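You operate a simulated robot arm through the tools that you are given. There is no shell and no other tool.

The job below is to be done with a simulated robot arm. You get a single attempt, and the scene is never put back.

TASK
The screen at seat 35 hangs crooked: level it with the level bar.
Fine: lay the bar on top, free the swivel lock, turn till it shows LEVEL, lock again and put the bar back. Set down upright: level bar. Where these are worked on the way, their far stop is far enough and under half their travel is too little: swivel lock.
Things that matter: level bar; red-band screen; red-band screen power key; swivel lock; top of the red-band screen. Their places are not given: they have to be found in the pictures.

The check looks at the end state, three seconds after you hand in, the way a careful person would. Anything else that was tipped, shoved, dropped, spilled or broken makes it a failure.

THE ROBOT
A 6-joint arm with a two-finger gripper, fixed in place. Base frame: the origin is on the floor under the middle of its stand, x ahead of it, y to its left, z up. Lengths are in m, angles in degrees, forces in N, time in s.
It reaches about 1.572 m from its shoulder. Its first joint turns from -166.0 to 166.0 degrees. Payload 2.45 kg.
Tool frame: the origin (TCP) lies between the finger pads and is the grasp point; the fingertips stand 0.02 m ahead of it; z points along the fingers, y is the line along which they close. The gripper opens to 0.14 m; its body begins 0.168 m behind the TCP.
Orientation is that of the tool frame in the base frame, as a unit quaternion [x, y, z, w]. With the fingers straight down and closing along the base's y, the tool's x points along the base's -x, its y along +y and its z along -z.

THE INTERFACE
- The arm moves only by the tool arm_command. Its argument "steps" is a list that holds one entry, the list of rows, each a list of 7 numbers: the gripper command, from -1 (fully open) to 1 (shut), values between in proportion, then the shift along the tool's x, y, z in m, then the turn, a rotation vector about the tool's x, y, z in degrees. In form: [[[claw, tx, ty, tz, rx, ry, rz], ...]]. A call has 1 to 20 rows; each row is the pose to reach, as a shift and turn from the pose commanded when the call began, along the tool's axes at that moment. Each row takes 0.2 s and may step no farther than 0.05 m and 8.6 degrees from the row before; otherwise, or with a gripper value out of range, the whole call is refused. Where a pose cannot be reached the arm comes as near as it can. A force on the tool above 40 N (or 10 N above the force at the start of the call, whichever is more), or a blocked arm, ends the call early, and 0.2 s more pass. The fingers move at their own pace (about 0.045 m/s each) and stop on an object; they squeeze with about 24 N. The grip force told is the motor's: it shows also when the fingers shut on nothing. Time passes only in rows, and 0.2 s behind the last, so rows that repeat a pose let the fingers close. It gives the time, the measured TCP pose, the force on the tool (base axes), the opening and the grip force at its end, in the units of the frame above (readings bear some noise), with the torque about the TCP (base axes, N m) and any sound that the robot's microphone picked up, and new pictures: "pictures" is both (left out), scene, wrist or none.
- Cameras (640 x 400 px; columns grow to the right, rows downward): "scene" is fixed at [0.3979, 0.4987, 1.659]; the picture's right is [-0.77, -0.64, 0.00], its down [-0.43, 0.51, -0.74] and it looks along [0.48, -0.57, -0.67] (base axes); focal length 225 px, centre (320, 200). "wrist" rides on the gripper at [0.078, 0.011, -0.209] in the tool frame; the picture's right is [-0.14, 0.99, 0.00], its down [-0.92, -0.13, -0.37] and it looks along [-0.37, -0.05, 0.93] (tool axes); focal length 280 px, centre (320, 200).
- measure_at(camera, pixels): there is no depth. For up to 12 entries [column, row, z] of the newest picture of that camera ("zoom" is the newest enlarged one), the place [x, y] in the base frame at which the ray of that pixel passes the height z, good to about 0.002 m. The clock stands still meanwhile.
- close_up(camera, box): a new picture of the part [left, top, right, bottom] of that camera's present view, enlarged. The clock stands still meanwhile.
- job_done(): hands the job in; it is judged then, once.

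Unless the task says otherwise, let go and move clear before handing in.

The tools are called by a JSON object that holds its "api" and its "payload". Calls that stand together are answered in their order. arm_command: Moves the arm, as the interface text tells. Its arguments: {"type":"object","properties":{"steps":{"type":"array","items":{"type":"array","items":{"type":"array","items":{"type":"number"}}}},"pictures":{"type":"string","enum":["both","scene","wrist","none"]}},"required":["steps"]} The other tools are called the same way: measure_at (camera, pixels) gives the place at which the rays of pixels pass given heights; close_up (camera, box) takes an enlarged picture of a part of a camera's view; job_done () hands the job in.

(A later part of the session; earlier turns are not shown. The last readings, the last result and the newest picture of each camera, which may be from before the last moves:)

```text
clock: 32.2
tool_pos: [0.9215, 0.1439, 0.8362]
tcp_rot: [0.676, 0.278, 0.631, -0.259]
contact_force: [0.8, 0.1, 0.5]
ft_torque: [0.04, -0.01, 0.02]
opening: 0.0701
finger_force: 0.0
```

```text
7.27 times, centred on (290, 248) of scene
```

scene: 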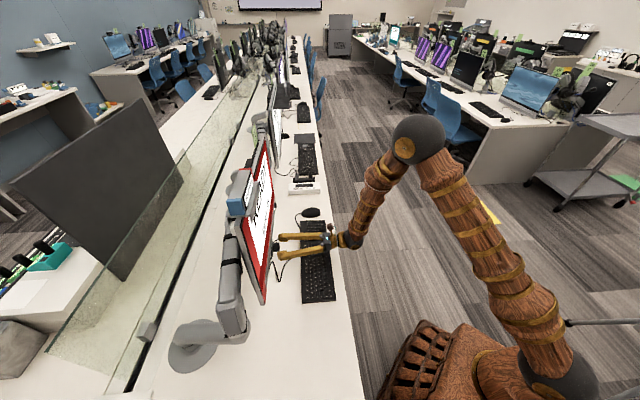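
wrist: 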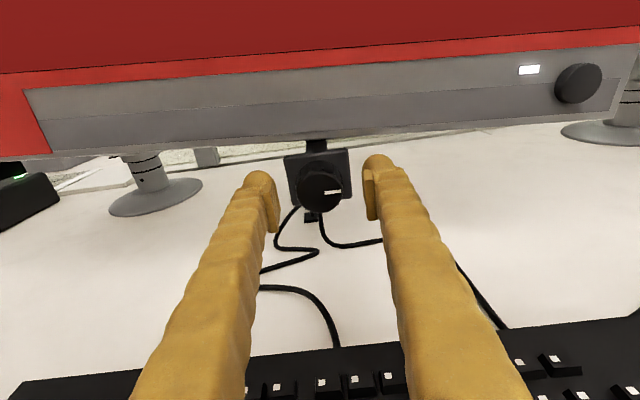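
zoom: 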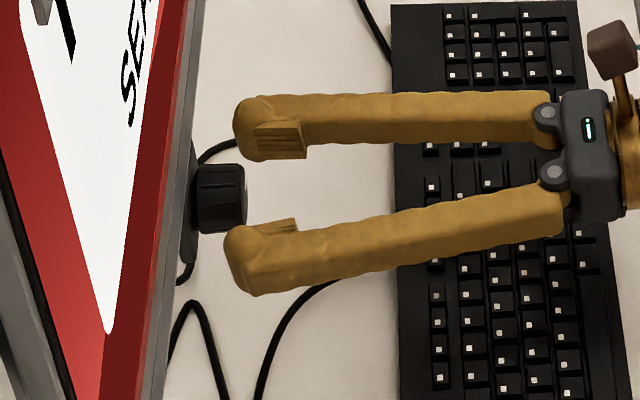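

The pads' front edges only just reach the knob's face (scene zoom), with ~19 mm to the plate. Advancing 12 mm more.

{"api": "arm_command", "payload": {"steps": [[[0, 0, 0, 0.004, 0, 0, 0], [0, 0, 0, 0.008, 0, 0, 0], [0, 0, 0, 0.012, 0, 0, 0], [0, 0, 0, 0.012, 0, 0, 0]]]}}

{"api": "close_up", "payload": {"camera": "wrist", "box": [240, 130, 400, 260]}}

{"api": "close_up", "payload": {"camera": "scene", "box": [255, 220, 325, 275]}}

```text
clock: 33.2
tool_pos: [0.9307, 0.1507, 0.8353]
tcp_rot: [0.676, 0.278, 0.631, -0.26]
contact_force: [0.6, -0.5, -0.4]
ft_torque: [0.03, 0.02, -0.03]
opening: 0.0701
finger_force: 0.0
```

scene: 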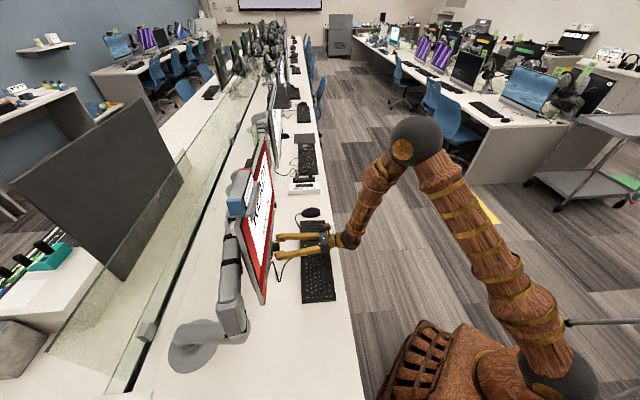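
wrist: 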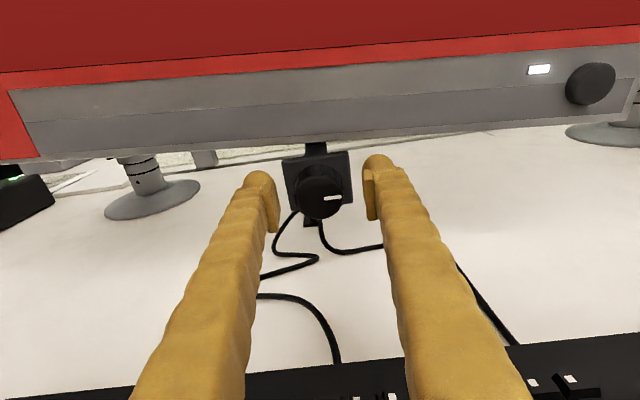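

```text
3.08 times, centred on (320, 195) of wrist
```

zoom: 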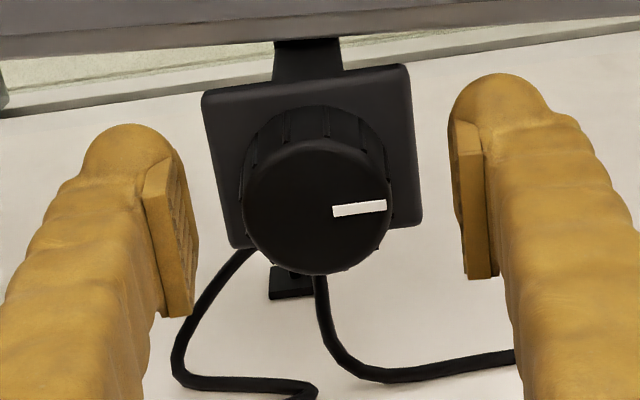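

```text
7.27 times, centred on (290, 248) of scene
```

zoom: 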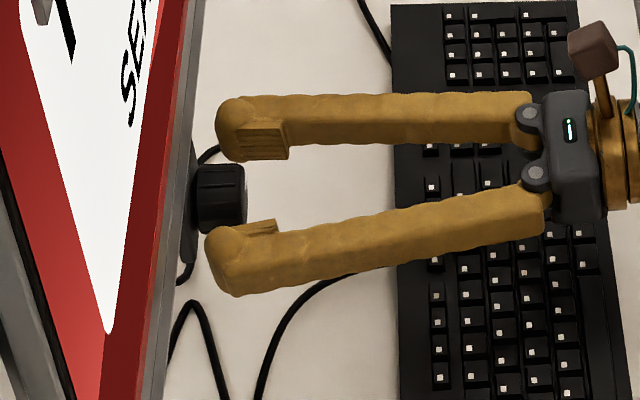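

The pads now overlap the knob and it is centred between them. Closing on the knob.

{"api": "arm_command", "payload": {"steps": [[[0.3, 0, 0, 0, 0, 0, 0], [0.6, 0, 0, 0, 0, 0, 0], [1, 0, 0, 0, 0, 0, 0], [1, 0, 0, 0, 0, 0, 0], [1, 0, 0, 0, 0, 0, 0]]], "pictures": "wrist"}}

{"api": "close_up", "payload": {"camera": "wrist", "box": [240, 130, 400, 260]}}

{"api": "close_up", "payload": {"camera": "scene", "box": [255, 220, 325, 275]}}

```text
clock: 34.4
tool_pos: [0.9298, 0.1519, 0.8345]
tcp_rot: [0.676, 0.278, 0.631, -0.26]
contact_force: [-17.6, 14.4, 2.5]
ft_torque: [0.11, 0.0, 0.25]
opening: 0.0383
finger_force: 44.3
```

wrist: 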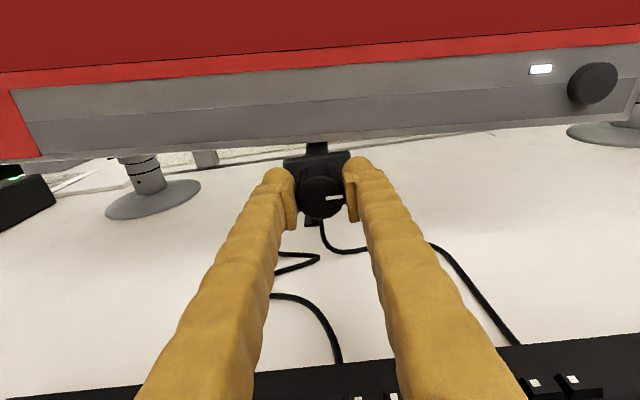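

```text
3.08 times, centred on (320, 195) of wrist
```

zoom: 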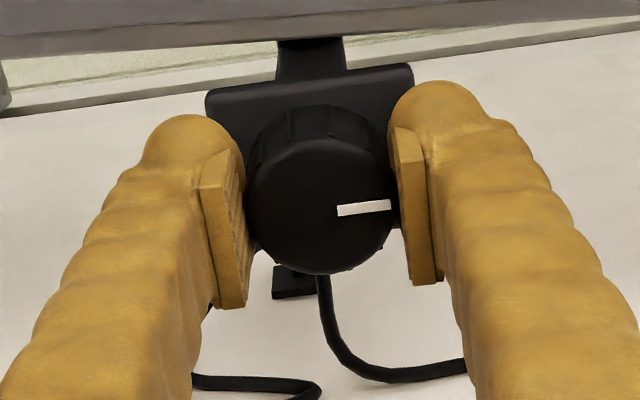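

```text
7.27 times, centred on (290, 248) of scene
```

zoom: 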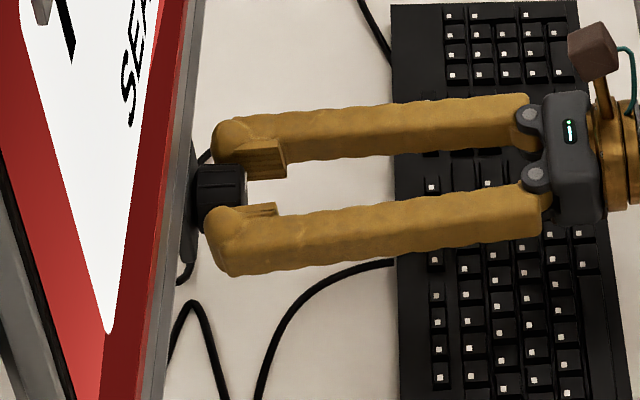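

Gripped, but a 23 N sideways force toward -t shows the hand is ~1–2 mm too far right. Shifting slightly left to balance.

{"api": "arm_command", "payload": {"steps": [[[1, 0, -0.001, 0, 0, 0, 0], [1, 0, -0.0015, 0, 0, 0, 0], [1, 0, -0.0015, 0, 0, 0, 0]]], "pictures": "none"}}

```text
clock: 35.2
tool_pos: [0.9297, 0.1516, 0.8347]
tcp_rot: [0.677, 0.276, 0.631, -0.258]
contact_force: [-0.9, 2.6, -2.7]
ft_torque: [0.0, 0.03, 0.0]
opening: 0.0385
finger_force: 45.6
```

Forces are balanced. Now I'll try a small counter-clockwise turn (rz -16°) and read the torque and the mark.

{"api": "arm_command", "payload": {"steps": [[[1, 0, 0, 0, 0, 0, -4], [1, 0, 0, 0, 0, 0, -8], [1, 0, 0, 0, 0, 0, -12], [1, 0, 0, 0, 0, 0, -16], [1, 0, 0, 0, 0, 0, -16]]]}}

{"api": "close_up", "payload": {"camera": "wrist", "box": [240, 130, 400, 260]}}

```text
clock: 36.6
tool_pos: [0.9297, 0.1521, 0.8345]
tcp_rot: [0.632, 0.369, 0.661, -0.168]
contact_force: [-1.3, -0.2, 0.5]
ft_torque: [0.01, -0.03, -0.05]
opening: 0.0386
finger_force: 44.9
stopped in row 5: the force on the tool passed its limit at 41 N (the readings are from after the stop); the commanded pose is now the measured one
```

scene: 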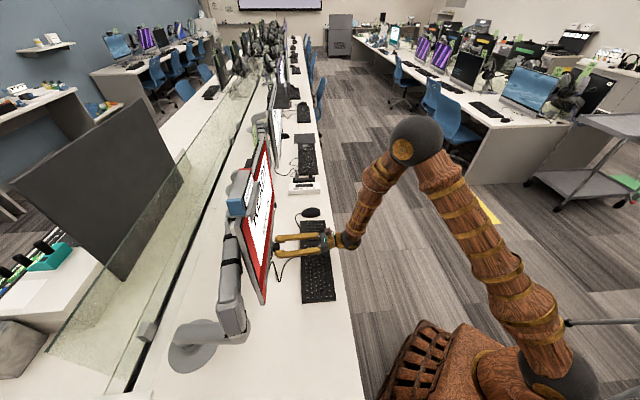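
wrist: 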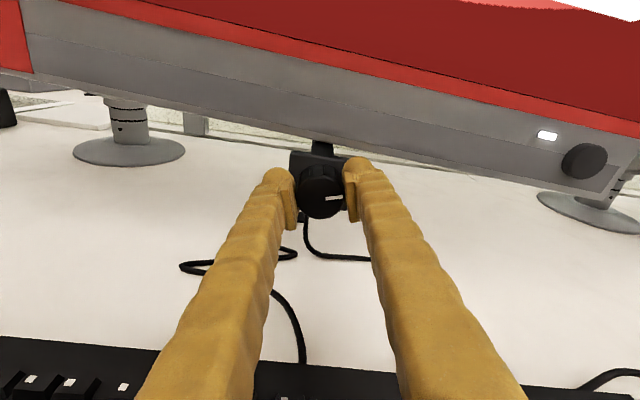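

```text
3.08 times, centred on (320, 195) of wrist
```

zoom: 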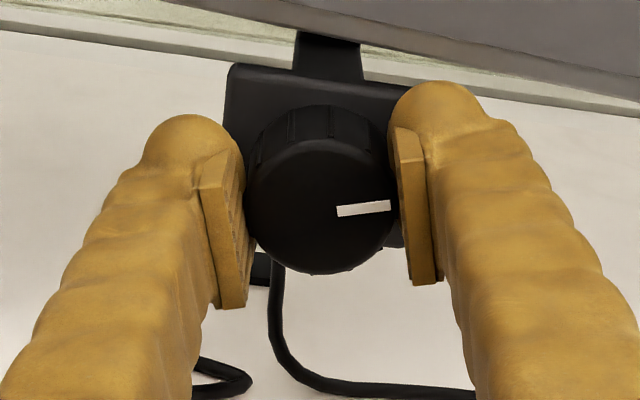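

The knob turned along with the hand (~16° CCW), with a transient force peak of 41 N. Continuing CCW more gently.

{"api": "arm_command", "payload": {"steps": [[[1, 0, 0, 0, 0, 0, -2], [1, 0, 0, 0, 0, 0, -4], [1, 0, 0, 0, 0, 0, -6], [1, 0, 0, 0, 0, 0, -8]]]}}

{"api": "close_up", "payload": {"camera": "wrist", "box": [240, 130, 400, 260]}}

{"api": "close_up", "payload": {"camera": "scene", "box": [215, 150, 275, 235]}}

```text
clock: 37.6
tool_pos: [0.9294, 0.1533, 0.8351]
tcp_rot: [0.605, 0.413, 0.67, -0.123]
contact_force: [-16.9, 2.2, -2.2]
ft_torque: [-0.06, 0.18, 0.03]
opening: 0.0385
finger_force: 45.1
```

scene: 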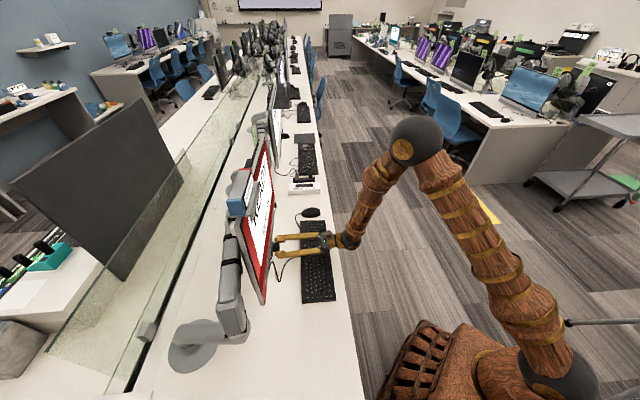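
wrist: 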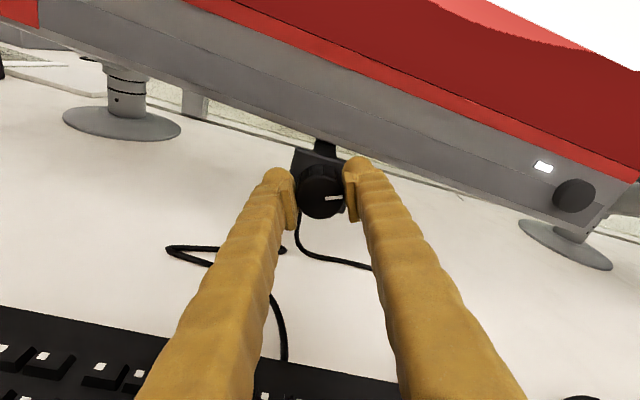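

```text
3.08 times, centred on (320, 195) of wrist
```

zoom: 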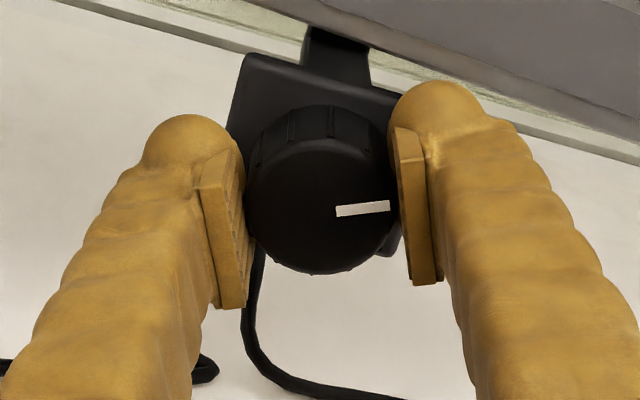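

```text
4.71 times, centred on (245, 192) of scene
```

zoom: 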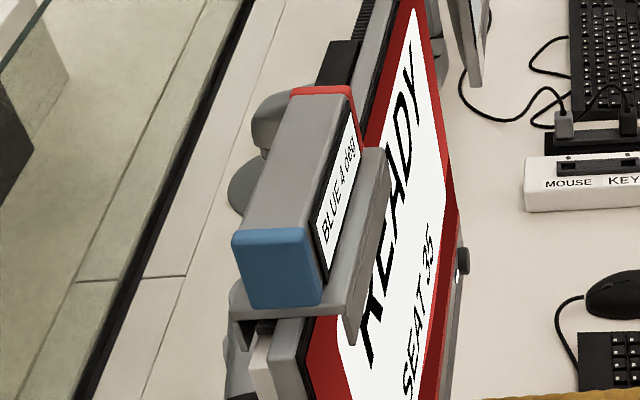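

The knob is turning with the hand and the mark follows; a side force suggests the knob centre is ~2 mm below the tool axis. I'll correct that and continue CCW in gentle steps.

{"api": "arm_command", "payload": {"steps": [[[1, -0.0011, -0.0005, -0.0002, 0, 0, 0], [1, -0.0022, -0.001, -0.0004, 0, 0, 0], [1, -0.0022, -0.001, -0.0004, 0, 0, 0]]], "pictures": "none"}}

```text
clock: 38.4
tool_pos: [0.9289, 0.1522, 0.8353]
tcp_rot: [0.603, 0.413, 0.672, -0.122]
contact_force: [3.4, 19.4, 20.0]
ft_torque: [0.38, -0.38, 0.14]
opening: 0.0383
finger_force: 44.5
```

The grip friction resisted the downward shift (20 N). I'll undo that shift and instead rotate about the knob's own centre with small y-compensation, continuing CCW.

{"api": "arm_command", "payload": {"steps": [[[1, 0.0022, 0, 0.0002, 0, 0, 0], [1, 0.0022, -0.0001, 0.0002, 0, 0, -3], [1, 0.0022, -0.0003, 0.0002, 0, 0, -6], [1, 0.0022, -0.0004, 0.0002, 0, 0, -9], [1, 0.0021, -0.0005, 0.0002, 0, 0, -12], [1, 0.0021, -0.0006, 0.0002, 0, 0, -15]]], "pictures": "wrist"}}

{"api": "close_up", "payload": {"camera": "wrist", "box": [240, 130, 400, 260]}}

```text
clock: 39.8
tool_pos: [0.928, 0.1526, 0.8345]
tcp_rot: [0.546, 0.487, 0.681, -0.032]
contact_force: [13.1, -8.3, 11.9]
ft_torque: [0.09, -0.09, -0.36]
opening: 0.0384
finger_force: 45.0
```

wrist: 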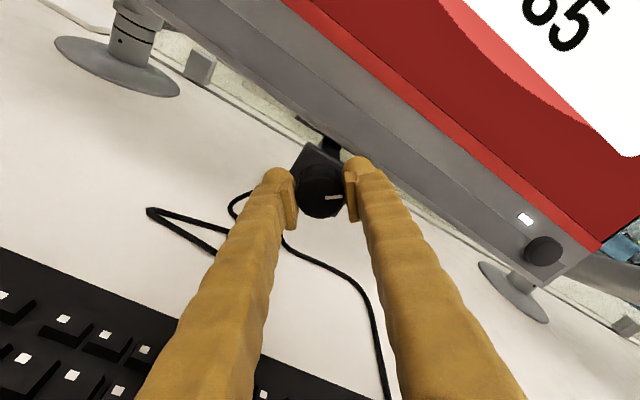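

```text
3.08 times, centred on (320, 195) of wrist
```

zoom: 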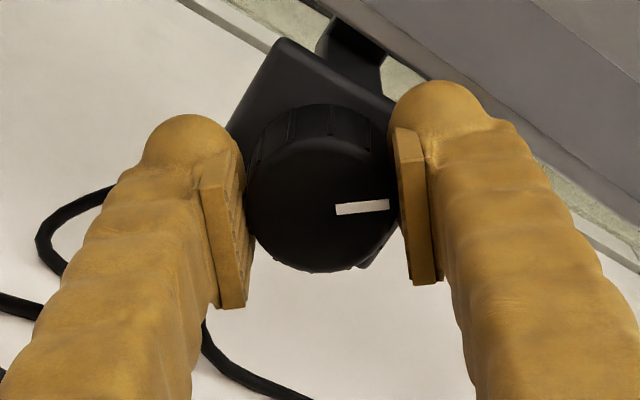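

The knob has turned ~39° CCW with no stop yet. I'll correct y by +1 mm and continue.

{"api": "arm_command", "payload": {"steps": [[[1, 0, 0.0006, 0, 0, 0, 0], [1, 0, 0.001, 0, 0, 0, -3], [1, 0, 0.001, 0, 0, 0, -6], [1, 0, 0.001, 0, 0, 0, -9], [1, 0, 0.001, 0, 0, 0, -12], [1, 0, 0.001, 0, 0, 0, -15]]], "pictures": "wrist"}}

{"api": "close_up", "payload": {"camera": "wrist", "box": [240, 130, 400, 260]}}

{"api": "close_up", "payload": {"camera": "scene", "box": [215, 150, 275, 235]}}

```text
clock: 41.2
tool_pos: [0.9291, 0.1526, 0.8331]
tcp_rot: [0.478, 0.555, 0.678, 0.056]
contact_force: [-21.5, -15.5, -3.3]
ft_torque: [-0.06, 0.11, -0.33]
opening: 0.0383
finger_force: 45.4
```

wrist: 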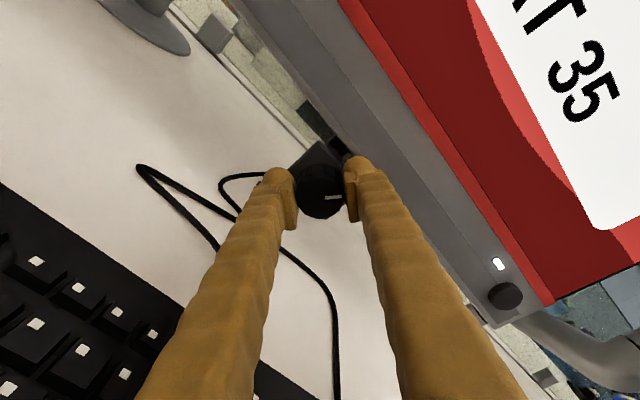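

```text
3.08 times, centred on (320, 195) of wrist
```

zoom: 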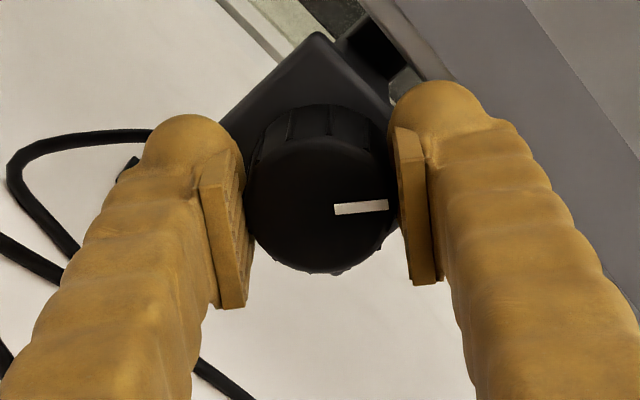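

```text
4.71 times, centred on (245, 192) of scene
```

zoom: 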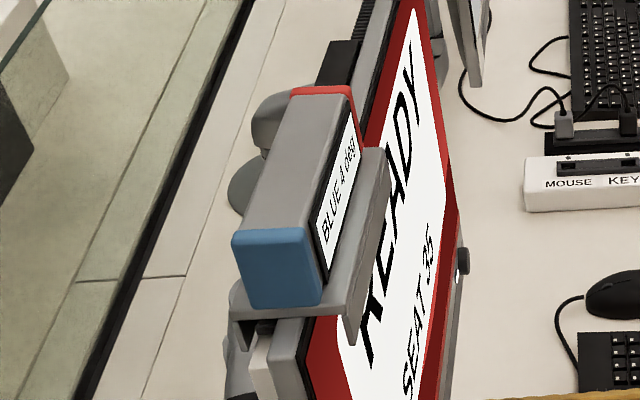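

The knob is now ~54° CCW; a 26 N push-back along the axis suggests a fingertip touching the plate. Backing off 1.5 mm, then continuing.

{"api": "arm_command", "payload": {"steps": [[[1, 0, 0, -0.001, 0, 0, 0], [1, 0, 0, -0.0015, 0, 0, 0], [1, 0, 0, -0.0015, 0, 0, 0]]], "pictures": "none"}}

```text
clock: 42.0
tool_pos: [0.9269, 0.1528, 0.8342]
tcp_rot: [0.478, 0.555, 0.679, 0.056]
contact_force: [22.1, 16.6, -27.7]
ft_torque: [-0.06, 0.07, -0.14]
opening: 0.0385
finger_force: 44.8
```

Grip friction is storing forces, so I'll release, back off, level the tool (0° tilt), rewind the roll clockwise and regrip. First open and retreat 3 cm.

{"api": "arm_command", "payload": {"steps": [[[0.2, 0, 0, 0, 0, 0, 0], [0, 0, 0, 0, 0, 0, 0], [0, 0, 0, 0, 0, 0, 0], [0, 0, 0, -0.015, 0, 0, 0], [0, 0, 0, -0.045, 0, 0, 0], [0, 0, 0, -0.045, 0, 0, 0]]]}}

{"api": "close_up", "payload": {"camera": "scene", "box": [215, 150, 275, 235]}}

{"api": "close_up", "payload": {"camera": "wrist", "box": [240, 110, 400, 240]}}

```text
clock: 43.4
tool_pos: [0.8951, 0.12, 0.8375]
tcp_rot: [0.477, 0.555, 0.679, 0.056]
contact_force: [0.0, 0.0, 0.2]
ft_torque: [0.0, 0.0, -0.02]
opening: 0.07
finger_force: 0.0
```

scene: 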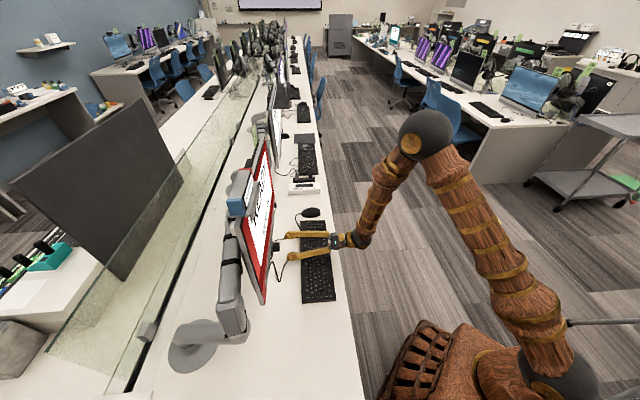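
wrist: 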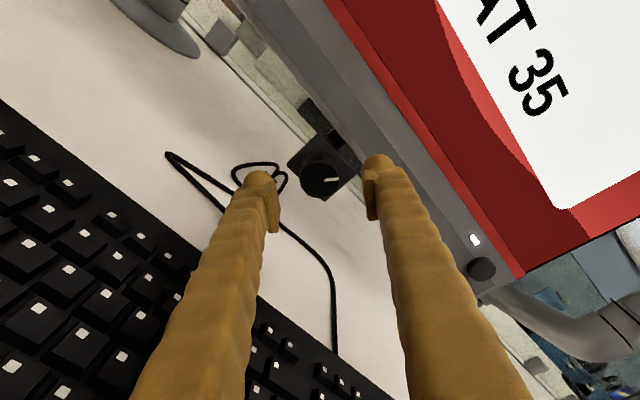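

```text
4.71 times, centred on (245, 192) of scene
```

zoom: 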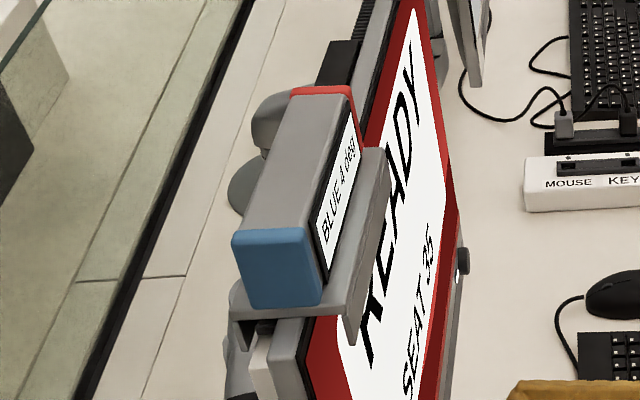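

```text
3.08 times, centred on (320, 175) of wrist
```

zoom: 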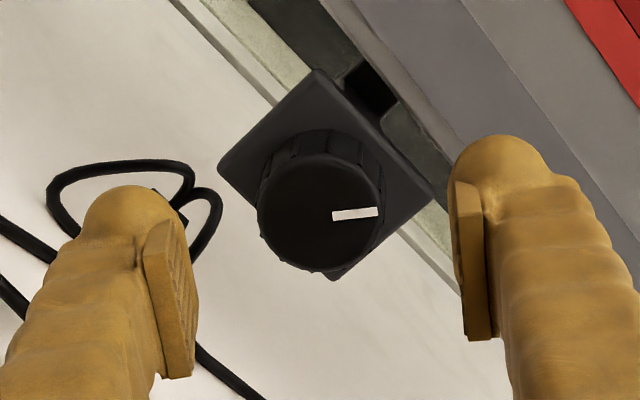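

The knob holds its ~54° position and the bar still reads BLUE 4 DEG. Rewinding the hand's roll by +54°.

{"api": "arm_command", "payload": {"steps": [[[0, 0, 0, 0, 0, 0, 7.7], [0, 0, 0, 0, 0, 0, 15.4], [0, 0, 0, 0, 0, 0, 23.1], [0, 0, 0, 0, 0, 0, 30.8], [0, 0, 0, 0, 0, 0, 38.5], [0, 0, 0, 0, 0, 0, 46.2], [0, 0, 0, 0, 0, 0, 54], [0, 0, 0, 0, 0, 0, 54]]]}}

{"api": "close_up", "payload": {"camera": "wrist", "box": [240, 110, 400, 240]}}

```text
clock: 45.2
tool_pos: [0.8949, 0.1204, 0.8376]
tcp_rot: [0.678, 0.277, 0.63, -0.258]
contact_force: [0.5, 0.3, -0.5]
ft_torque: [0.0, -0.02, 0.0]
opening: 0.0699
finger_force: 0.1
```

scene: 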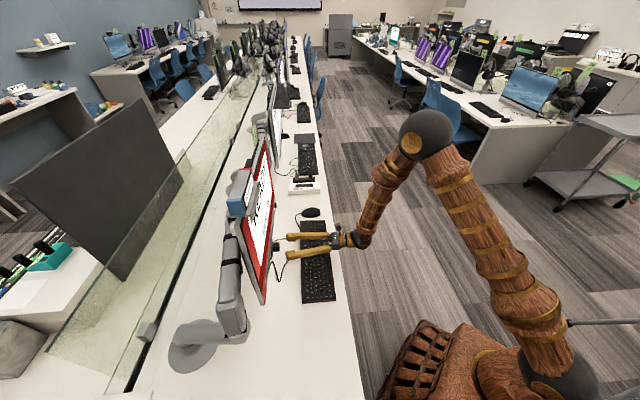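
wrist: 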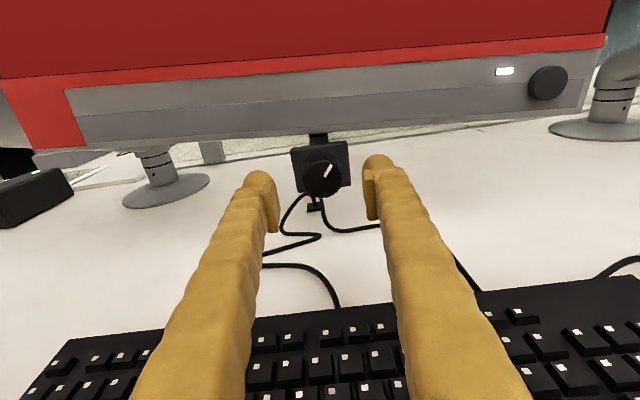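

```text
3.08 times, centred on (320, 175) of wrist
```

zoom: 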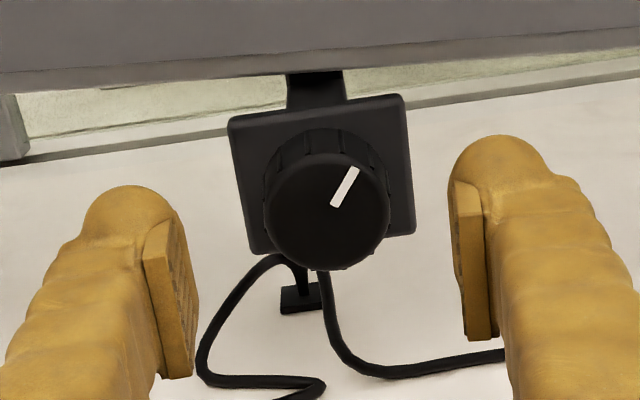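

The mark now sits at ~54° up-right. I'll level the tool's tilt and re-centre on the knob axis.

{"api": "arm_command", "payload": {"steps": [[[0, -0.002, 0.001, 0, 0, 2, 0], [0, -0.0046, 0.002, 0.0003, 0, 4, 0], [0, -0.0046, 0.002, 0.0003, 0, 4, 0]]]}}

{"api": "close_up", "payload": {"camera": "wrist", "box": [240, 110, 400, 240]}}

{"api": "measure_at", "payload": {"camera": "wrist", "pixels": [[321, 170, 0.83]]}}

```text
clock: 46.0
tool_pos: [0.8964, 0.1198, 0.8335]
tcp_rot: [0.655, 0.269, 0.654, -0.268]
contact_force: [-0.1, -0.6, 0.3]
ft_torque: [0.0, -0.03, 0.03]
opening: 0.0699
finger_force: 0.2
```

scene: 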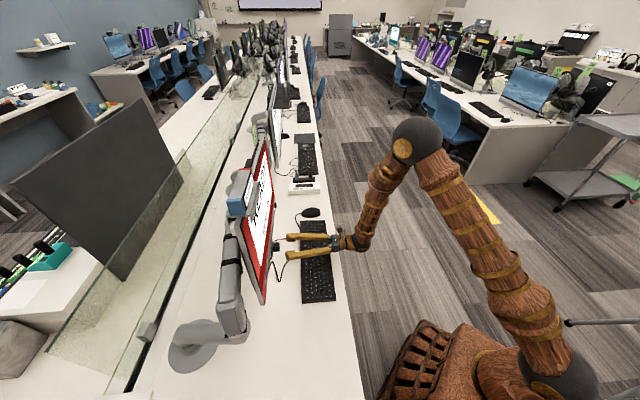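
wrist: 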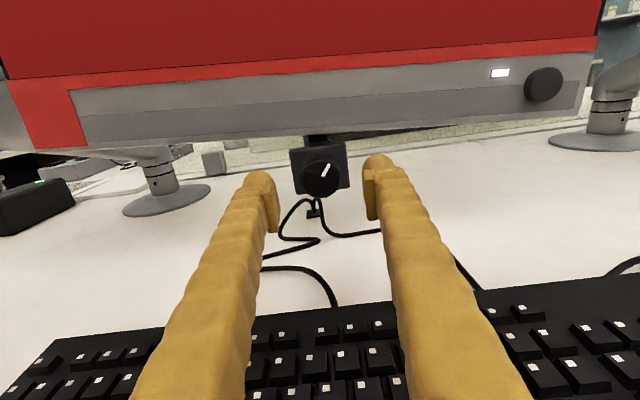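

```text
3.08 times, centred on (320, 175) of wrist
```

zoom: 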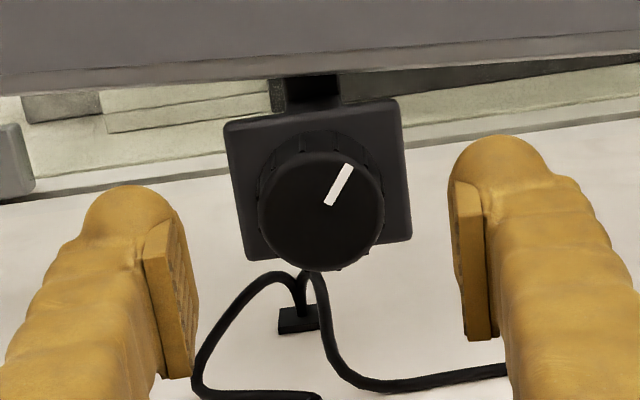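

```text
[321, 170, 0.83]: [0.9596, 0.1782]
```

Aligned within 1 mm (knob t≈0.550, z≈0.834). Advancing 4.5 cm and gripping.

{"api": "arm_command", "payload": {"steps": [[[0, 0, 0.001, 0.02, 0, 0, 0], [0, 0, 0.001, 0.035, 0, 0, 0], [0, 0, 0.001, 0.045, 0, 0, 0], [0, 0, 0.001, 0.045, 0, 0, 0], [0.4, 0, 0.001, 0.045, 0, 0, 0], [0.8, 0, 0.001, 0.045, 0, 0, 0], [1, 0, 0.001, 0.045, 0, 0, 0], [1, 0, 0.001, 0.045, 0, 0, 0], [1, 0, 0.001, 0.045, 0, 0, 0]]]}}

{"api": "close_up", "payload": {"camera": "scene", "box": [255, 220, 325, 275]}}

```text
clock: 48.0
tool_pos: [0.9291, 0.1506, 0.8345]
tcp_rot: [0.655, 0.268, 0.654, -0.267]
contact_force: [-9.7, 11.4, 1.6]
ft_torque: [0.06, -0.02, 0.16]
opening: 0.0384
finger_force: 44.5
```

scene: 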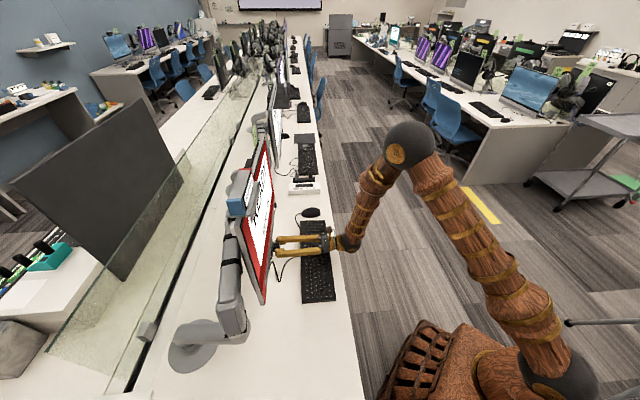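
wrist: 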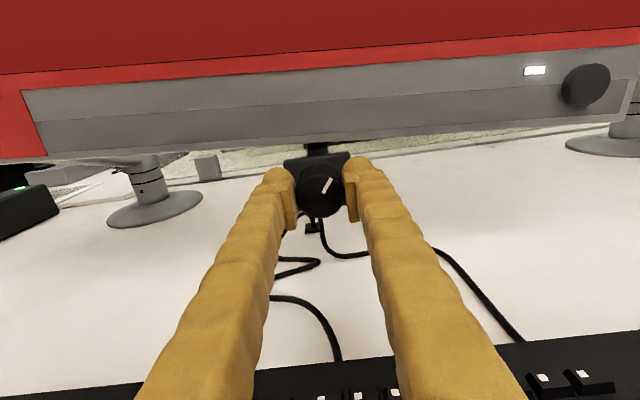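

```text
7.27 times, centred on (290, 248) of scene
```

zoom: 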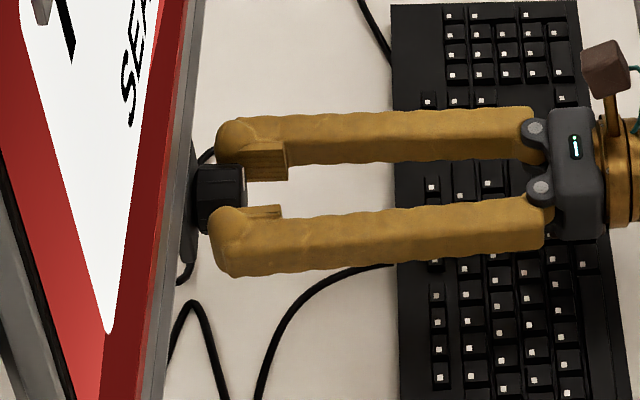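

Gripped again with a -15 N side force; I'll shift y by -1 mm and continue turning CCW.

{"api": "arm_command", "payload": {"steps": [[[1, 0, -0.001, 0, 0, 0, 0], [1, 0, -0.001, 0, 0, 0, -3], [1, 0, -0.001, 0, 0, 0, -6], [1, 0, -0.001, 0, 0, 0, -9], [1, 0, -0.001, 0, 0, 0, -12], [1, 0, -0.001, 0, 0, 0, -15]]], "pictures": "wrist"}}

{"api": "close_up", "payload": {"camera": "wrist", "box": [240, 130, 400, 260]}}

{"api": "close_up", "payload": {"camera": "scene", "box": [215, 150, 275, 235]}}

```text
clock: 49.4
tool_pos: [0.9276, 0.1516, 0.8343]
tcp_rot: [0.613, 0.352, 0.684, -0.18]
contact_force: [-8.9, 17.3, 9.6]
ft_torque: [0.14, -0.1, 0.22]
opening: 0.0385
finger_force: 45.0
```

wrist: 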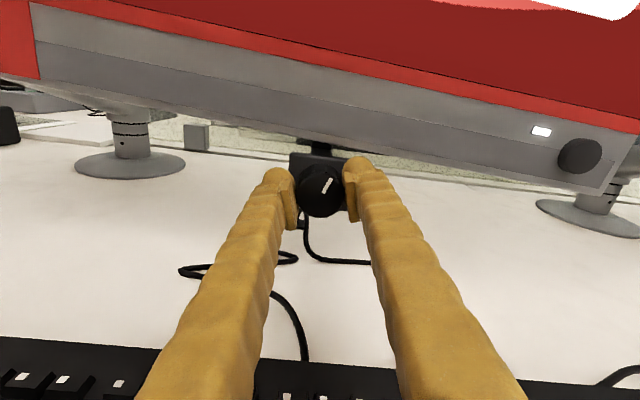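

```text
3.08 times, centred on (320, 195) of wrist
```

zoom: 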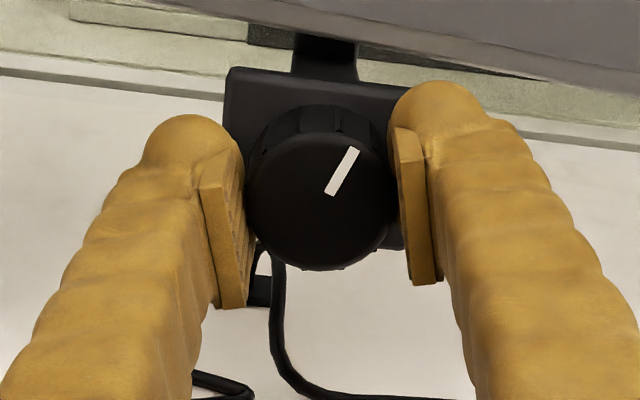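

```text
4.71 times, centred on (245, 192) of scene
```

zoom: 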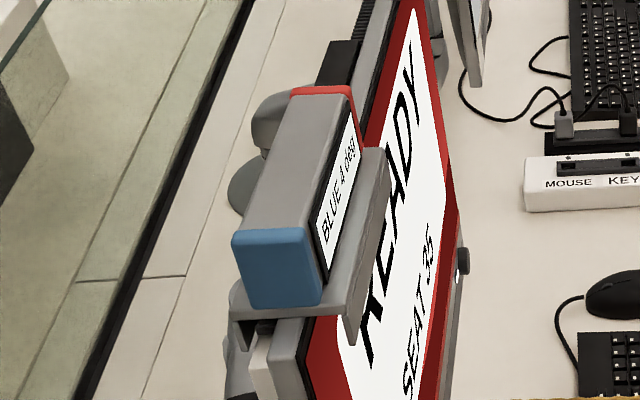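

Turning fine (~69° total). Another y trim and 21° more CCW.

{"api": "arm_command", "payload": {"steps": [[[1, 0, -0.0008, 0, 0, 0, 0], [1, 0, -0.0008, 0, 0, 0, -3], [1, 0, -0.0008, 0, 0, 0, -6], [1, 0, -0.0008, 0, 0, 0, -9], [1, 0, -0.0008, 0, 0, 0, -12], [1, 0, -0.0008, 0, 0, 0, -15], [1, 0, -0.0008, 0, 0, 0, -18], [1, 0, -0.0008, 0, 0, 0, -21]]], "pictures": "wrist"}}

{"api": "close_up", "payload": {"camera": "wrist", "box": [240, 130, 400, 260]}}

{"api": "close_up", "payload": {"camera": "scene", "box": [215, 150, 275, 235]}}

```text
clock: 51.2
tool_pos: [0.9263, 0.1519, 0.834]
tcp_rot: [0.539, 0.458, 0.705, -0.052]
contact_force: [-8.4, 20.0, 7.8]
ft_torque: [0.11, -0.07, 0.33]
opening: 0.0382
finger_force: 45.2
```

wrist: 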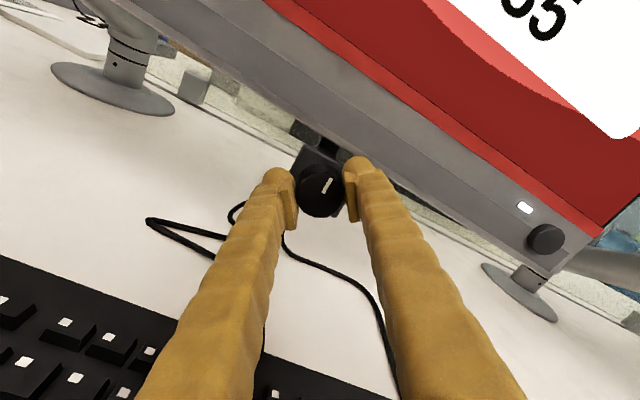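

```text
3.08 times, centred on (320, 195) of wrist
```

zoom: 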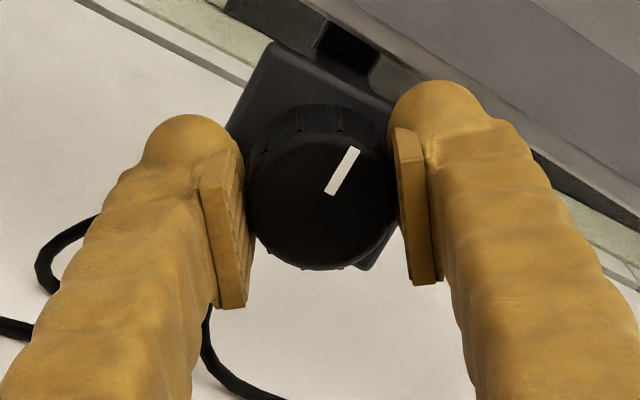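

```text
4.71 times, centred on (245, 192) of scene
```

zoom: 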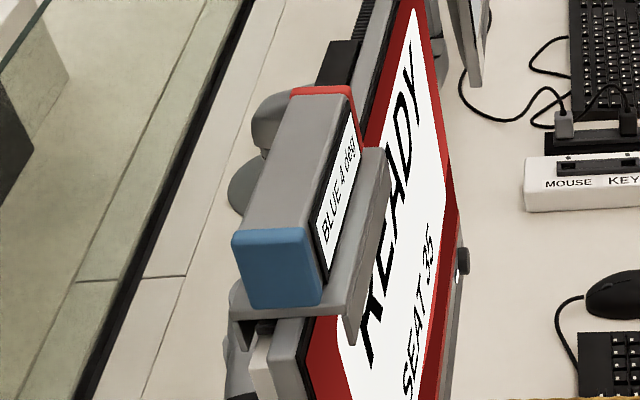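

About 90° CCW now with no stop yet. Relieving the side force slightly and turning 21° more.

{"api": "arm_command", "payload": {"steps": [[[1, 0.0009, -0.0006, 0, 0, 0, 0], [1, 0.0009, -0.0006, 0, 0, 0, -3], [1, 0.0009, -0.0006, 0, 0, 0, -6], [1, 0.0009, -0.0006, 0, 0, 0, -9], [1, 0.0009, -0.0006, 0, 0, 0, -12], [1, 0.0009, -0.0006, 0, 0, 0, -15], [1, 0.0009, -0.0006, 0, 0, 0, -18], [1, 0.0009, -0.0006, 0, 0, 0, -21]]], "pictures": "wrist"}}

{"api": "close_up", "payload": {"camera": "wrist", "box": [240, 130, 400, 260]}}

{"api": "close_up", "payload": {"camera": "scene", "box": [215, 150, 275, 235]}}

```text
clock: 53.0
tool_pos: [0.927, 0.151, 0.8322]
tcp_rot: [0.448, 0.548, 0.702, 0.076]
contact_force: [-19.9, -15.3, -11.1]
ft_torque: [0.13, 0.47, 0.16]
opening: 0.0387
finger_force: 45.0
```

wrist: 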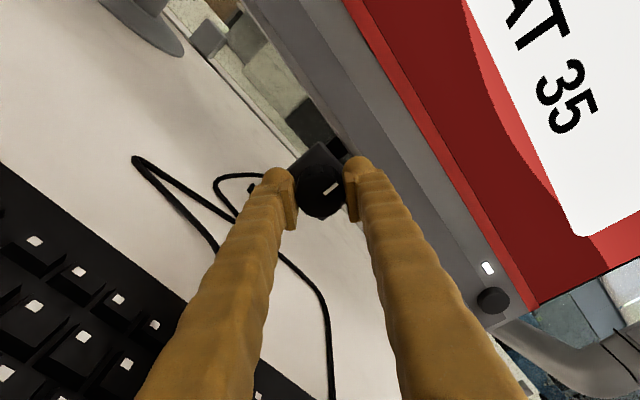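

```text
3.08 times, centred on (320, 195) of wrist
```

zoom: 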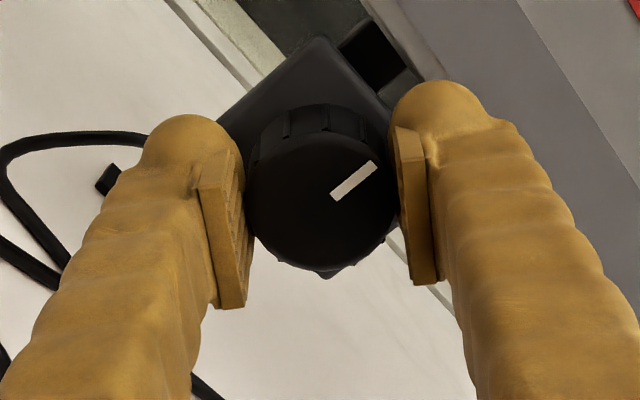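

```text
4.71 times, centred on (245, 192) of scene
```

zoom: 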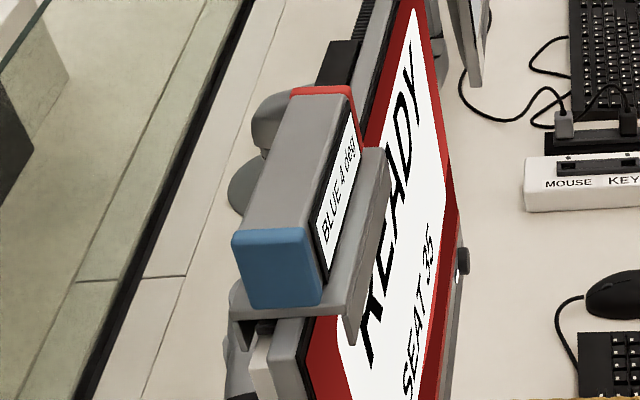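

The mark slipped relative to the fingers on the last 21° and torque rose to 0.4 N·m: the knob has reached its stop (~90° CCW, mark at 12 o'clock). Releasing and retreating.

{"api": "arm_command", "payload": {"steps": [[[0.2, 0, 0, 0, 0, 0, 0], [0, 0, 0, 0, 0, 0, 0], [0, 0, 0, 0, 0, 0, 0], [0, 0, 0, -0.02, 0, 0, 0], [0, 0, 0, -0.05, 0, 0, 0], [0, 0, 0, -0.09, 0, 0, 8], [0, 0, 0, -0.09, 0, 0, 16], [0, 0, 0, -0.09, 0, 0, 24], [0, 0, 0, -0.09, 0, 0, 32], [0, 0, 0, -0.09, 0, 0, 40], [0, 0, 0, -0.09, 0, 0, 48], [0, 0, 0, -0.09, 0, 0, 56.5], [0, 0, 0, -0.09, 0, 0, 56.5]]]}}

{"api": "close_up", "payload": {"camera": "wrist", "box": [240, 90, 400, 220]}}

{"api": "close_up", "payload": {"camera": "scene", "box": [215, 150, 275, 235]}}

```text
clock: 55.8
tool_pos: [0.8638, 0.0877, 0.8351]
tcp_rot: [0.654, 0.271, 0.655, -0.266]
contact_force: [0.6, -0.7, -0.4]
ft_torque: [0.01, -0.02, 0.02]
opening: 0.0699
finger_force: 0.1
```

scene: 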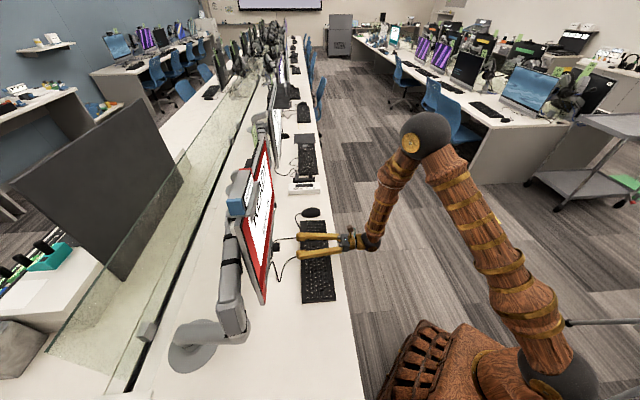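
wrist: 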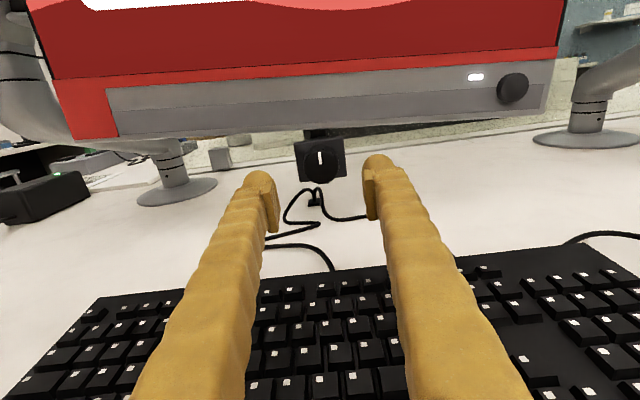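

```text
3.08 times, centred on (320, 155) of wrist
```

zoom: 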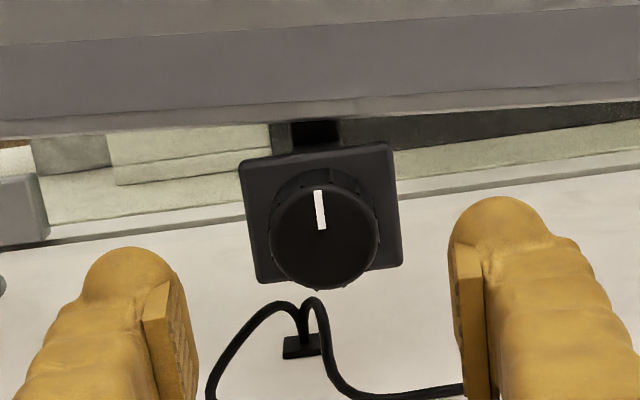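

```text
4.71 times, centred on (245, 192) of scene
```

zoom: 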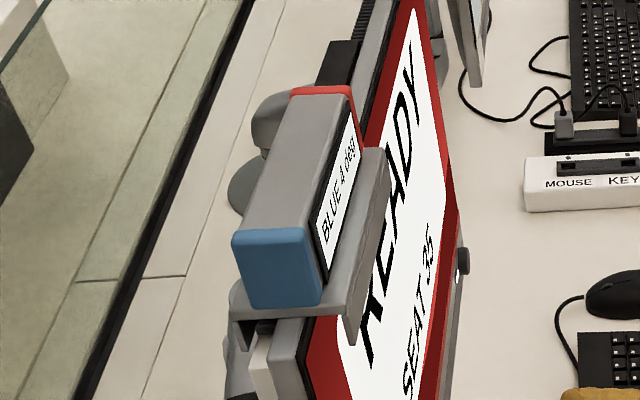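

The mark is now at 12 o'clock and the screen still reads BLUE 4 DEG, held by friction. I'll check the bottom edge's height for pushing up the far side gently from beneath (well away from the power key).

{"api": "measure_at", "payload": {"camera": "wrist", "pixels": [[424, 123.5, 0.86], [424, 123.5, 0.87], [216, 135.5, 0.88], [216, 135.5, 0.89], [513, 88, 0.89], [513, 88, 0.88], [545, 108, 0.86], [545, 108, 0.85]]}}

{"api": "close_up", "payload": {"camera": "wrist", "box": [400, 50, 600, 170]}}

{"api": "close_up", "payload": {"camera": "scene", "box": [255, 180, 305, 230]}}

```text
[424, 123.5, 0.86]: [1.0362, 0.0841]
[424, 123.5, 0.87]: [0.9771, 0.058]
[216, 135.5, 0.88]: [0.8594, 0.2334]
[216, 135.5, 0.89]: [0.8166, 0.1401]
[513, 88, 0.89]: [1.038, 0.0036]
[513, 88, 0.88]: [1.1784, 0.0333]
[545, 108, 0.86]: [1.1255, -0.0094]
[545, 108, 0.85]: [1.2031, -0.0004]
```

```text
3.20 times, centred on (500, 110) of wrist
```

zoom: 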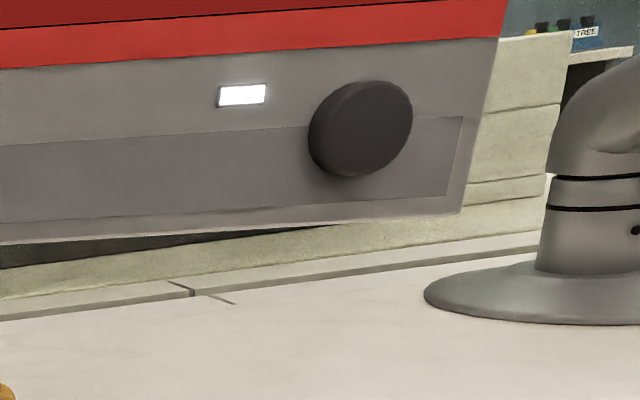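

```text
8.00 times, centred on (280, 205) of scene
```

zoom: 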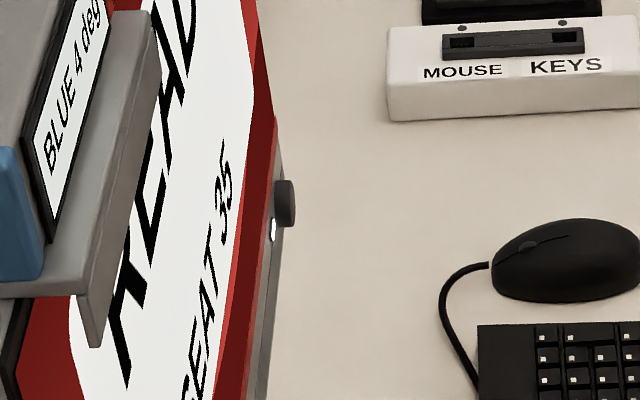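

The bottom edge near t≈0.69 is at z≈0.860 and the power key is at t≈0.77, z≈0.885. I'll close the fingers and slide sideways to t≈0.69 at z≈0.828, staying in front of the screen.

{"api": "arm_command", "payload": {"steps": [[[0.5, -0.002, 0.02, 0, 0, 0, 0], [1, -0.004, 0.06, 0, 0, 0, 0], [1, -0.007, 0.1, 0, 0, 0, 0], [1, -0.007, 0.141, 0, 0, 0, 0], [1, -0.007, 0.141, 0, 0, 0, 0], [1, -0.007, 0.141, 0, 0, 0, 0]]]}}

{"api": "close_up", "payload": {"camera": "scene", "box": [250, 180, 340, 260]}}

{"api": "close_up", "payload": {"camera": "wrist", "box": [200, 60, 460, 220]}}

```text
clock: 57.2
tool_pos: [0.9621, -0.0127, 0.8319]
tcp_rot: [0.654, 0.27, 0.655, -0.264]
contact_force: [-0.7, -0.6, 0.7]
ft_torque: [0.0, 0.0, -0.01]
opening: 0.0002
finger_force: 23.9
```

scene: 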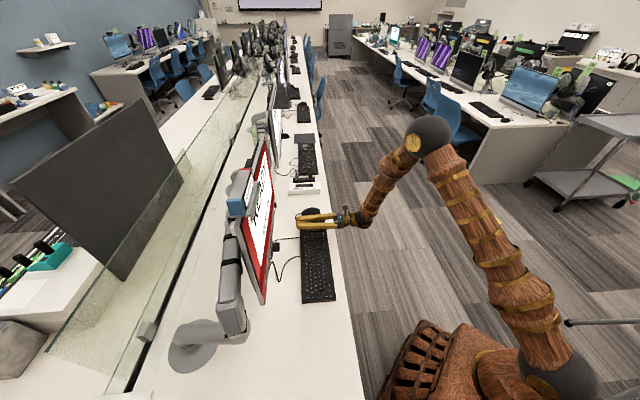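
wrist: 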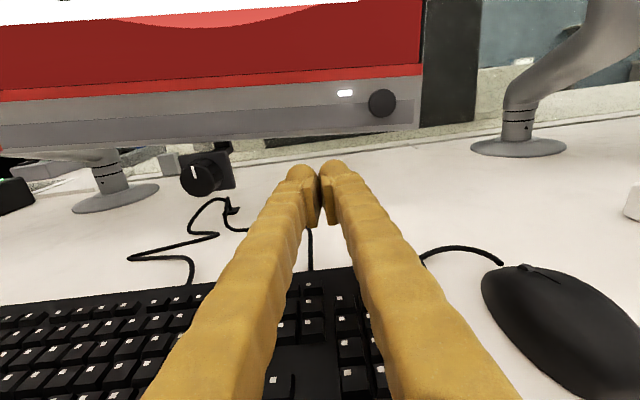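

```text
5.00 times, centred on (295, 220) of scene
```

zoom: 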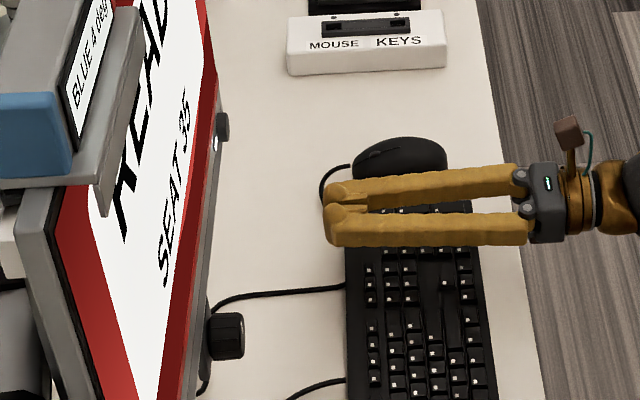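

```text
2.46 times, centred on (330, 140) of wrist
```

zoom: 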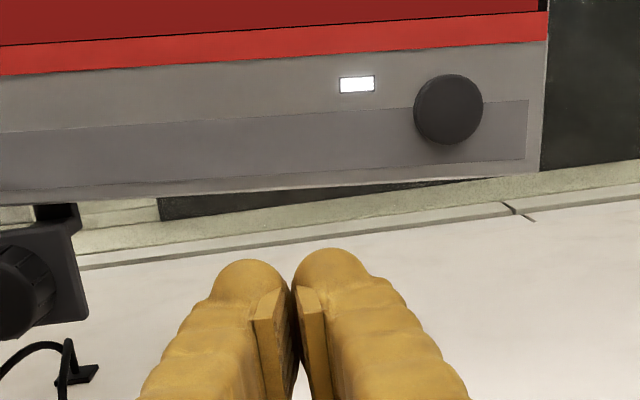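

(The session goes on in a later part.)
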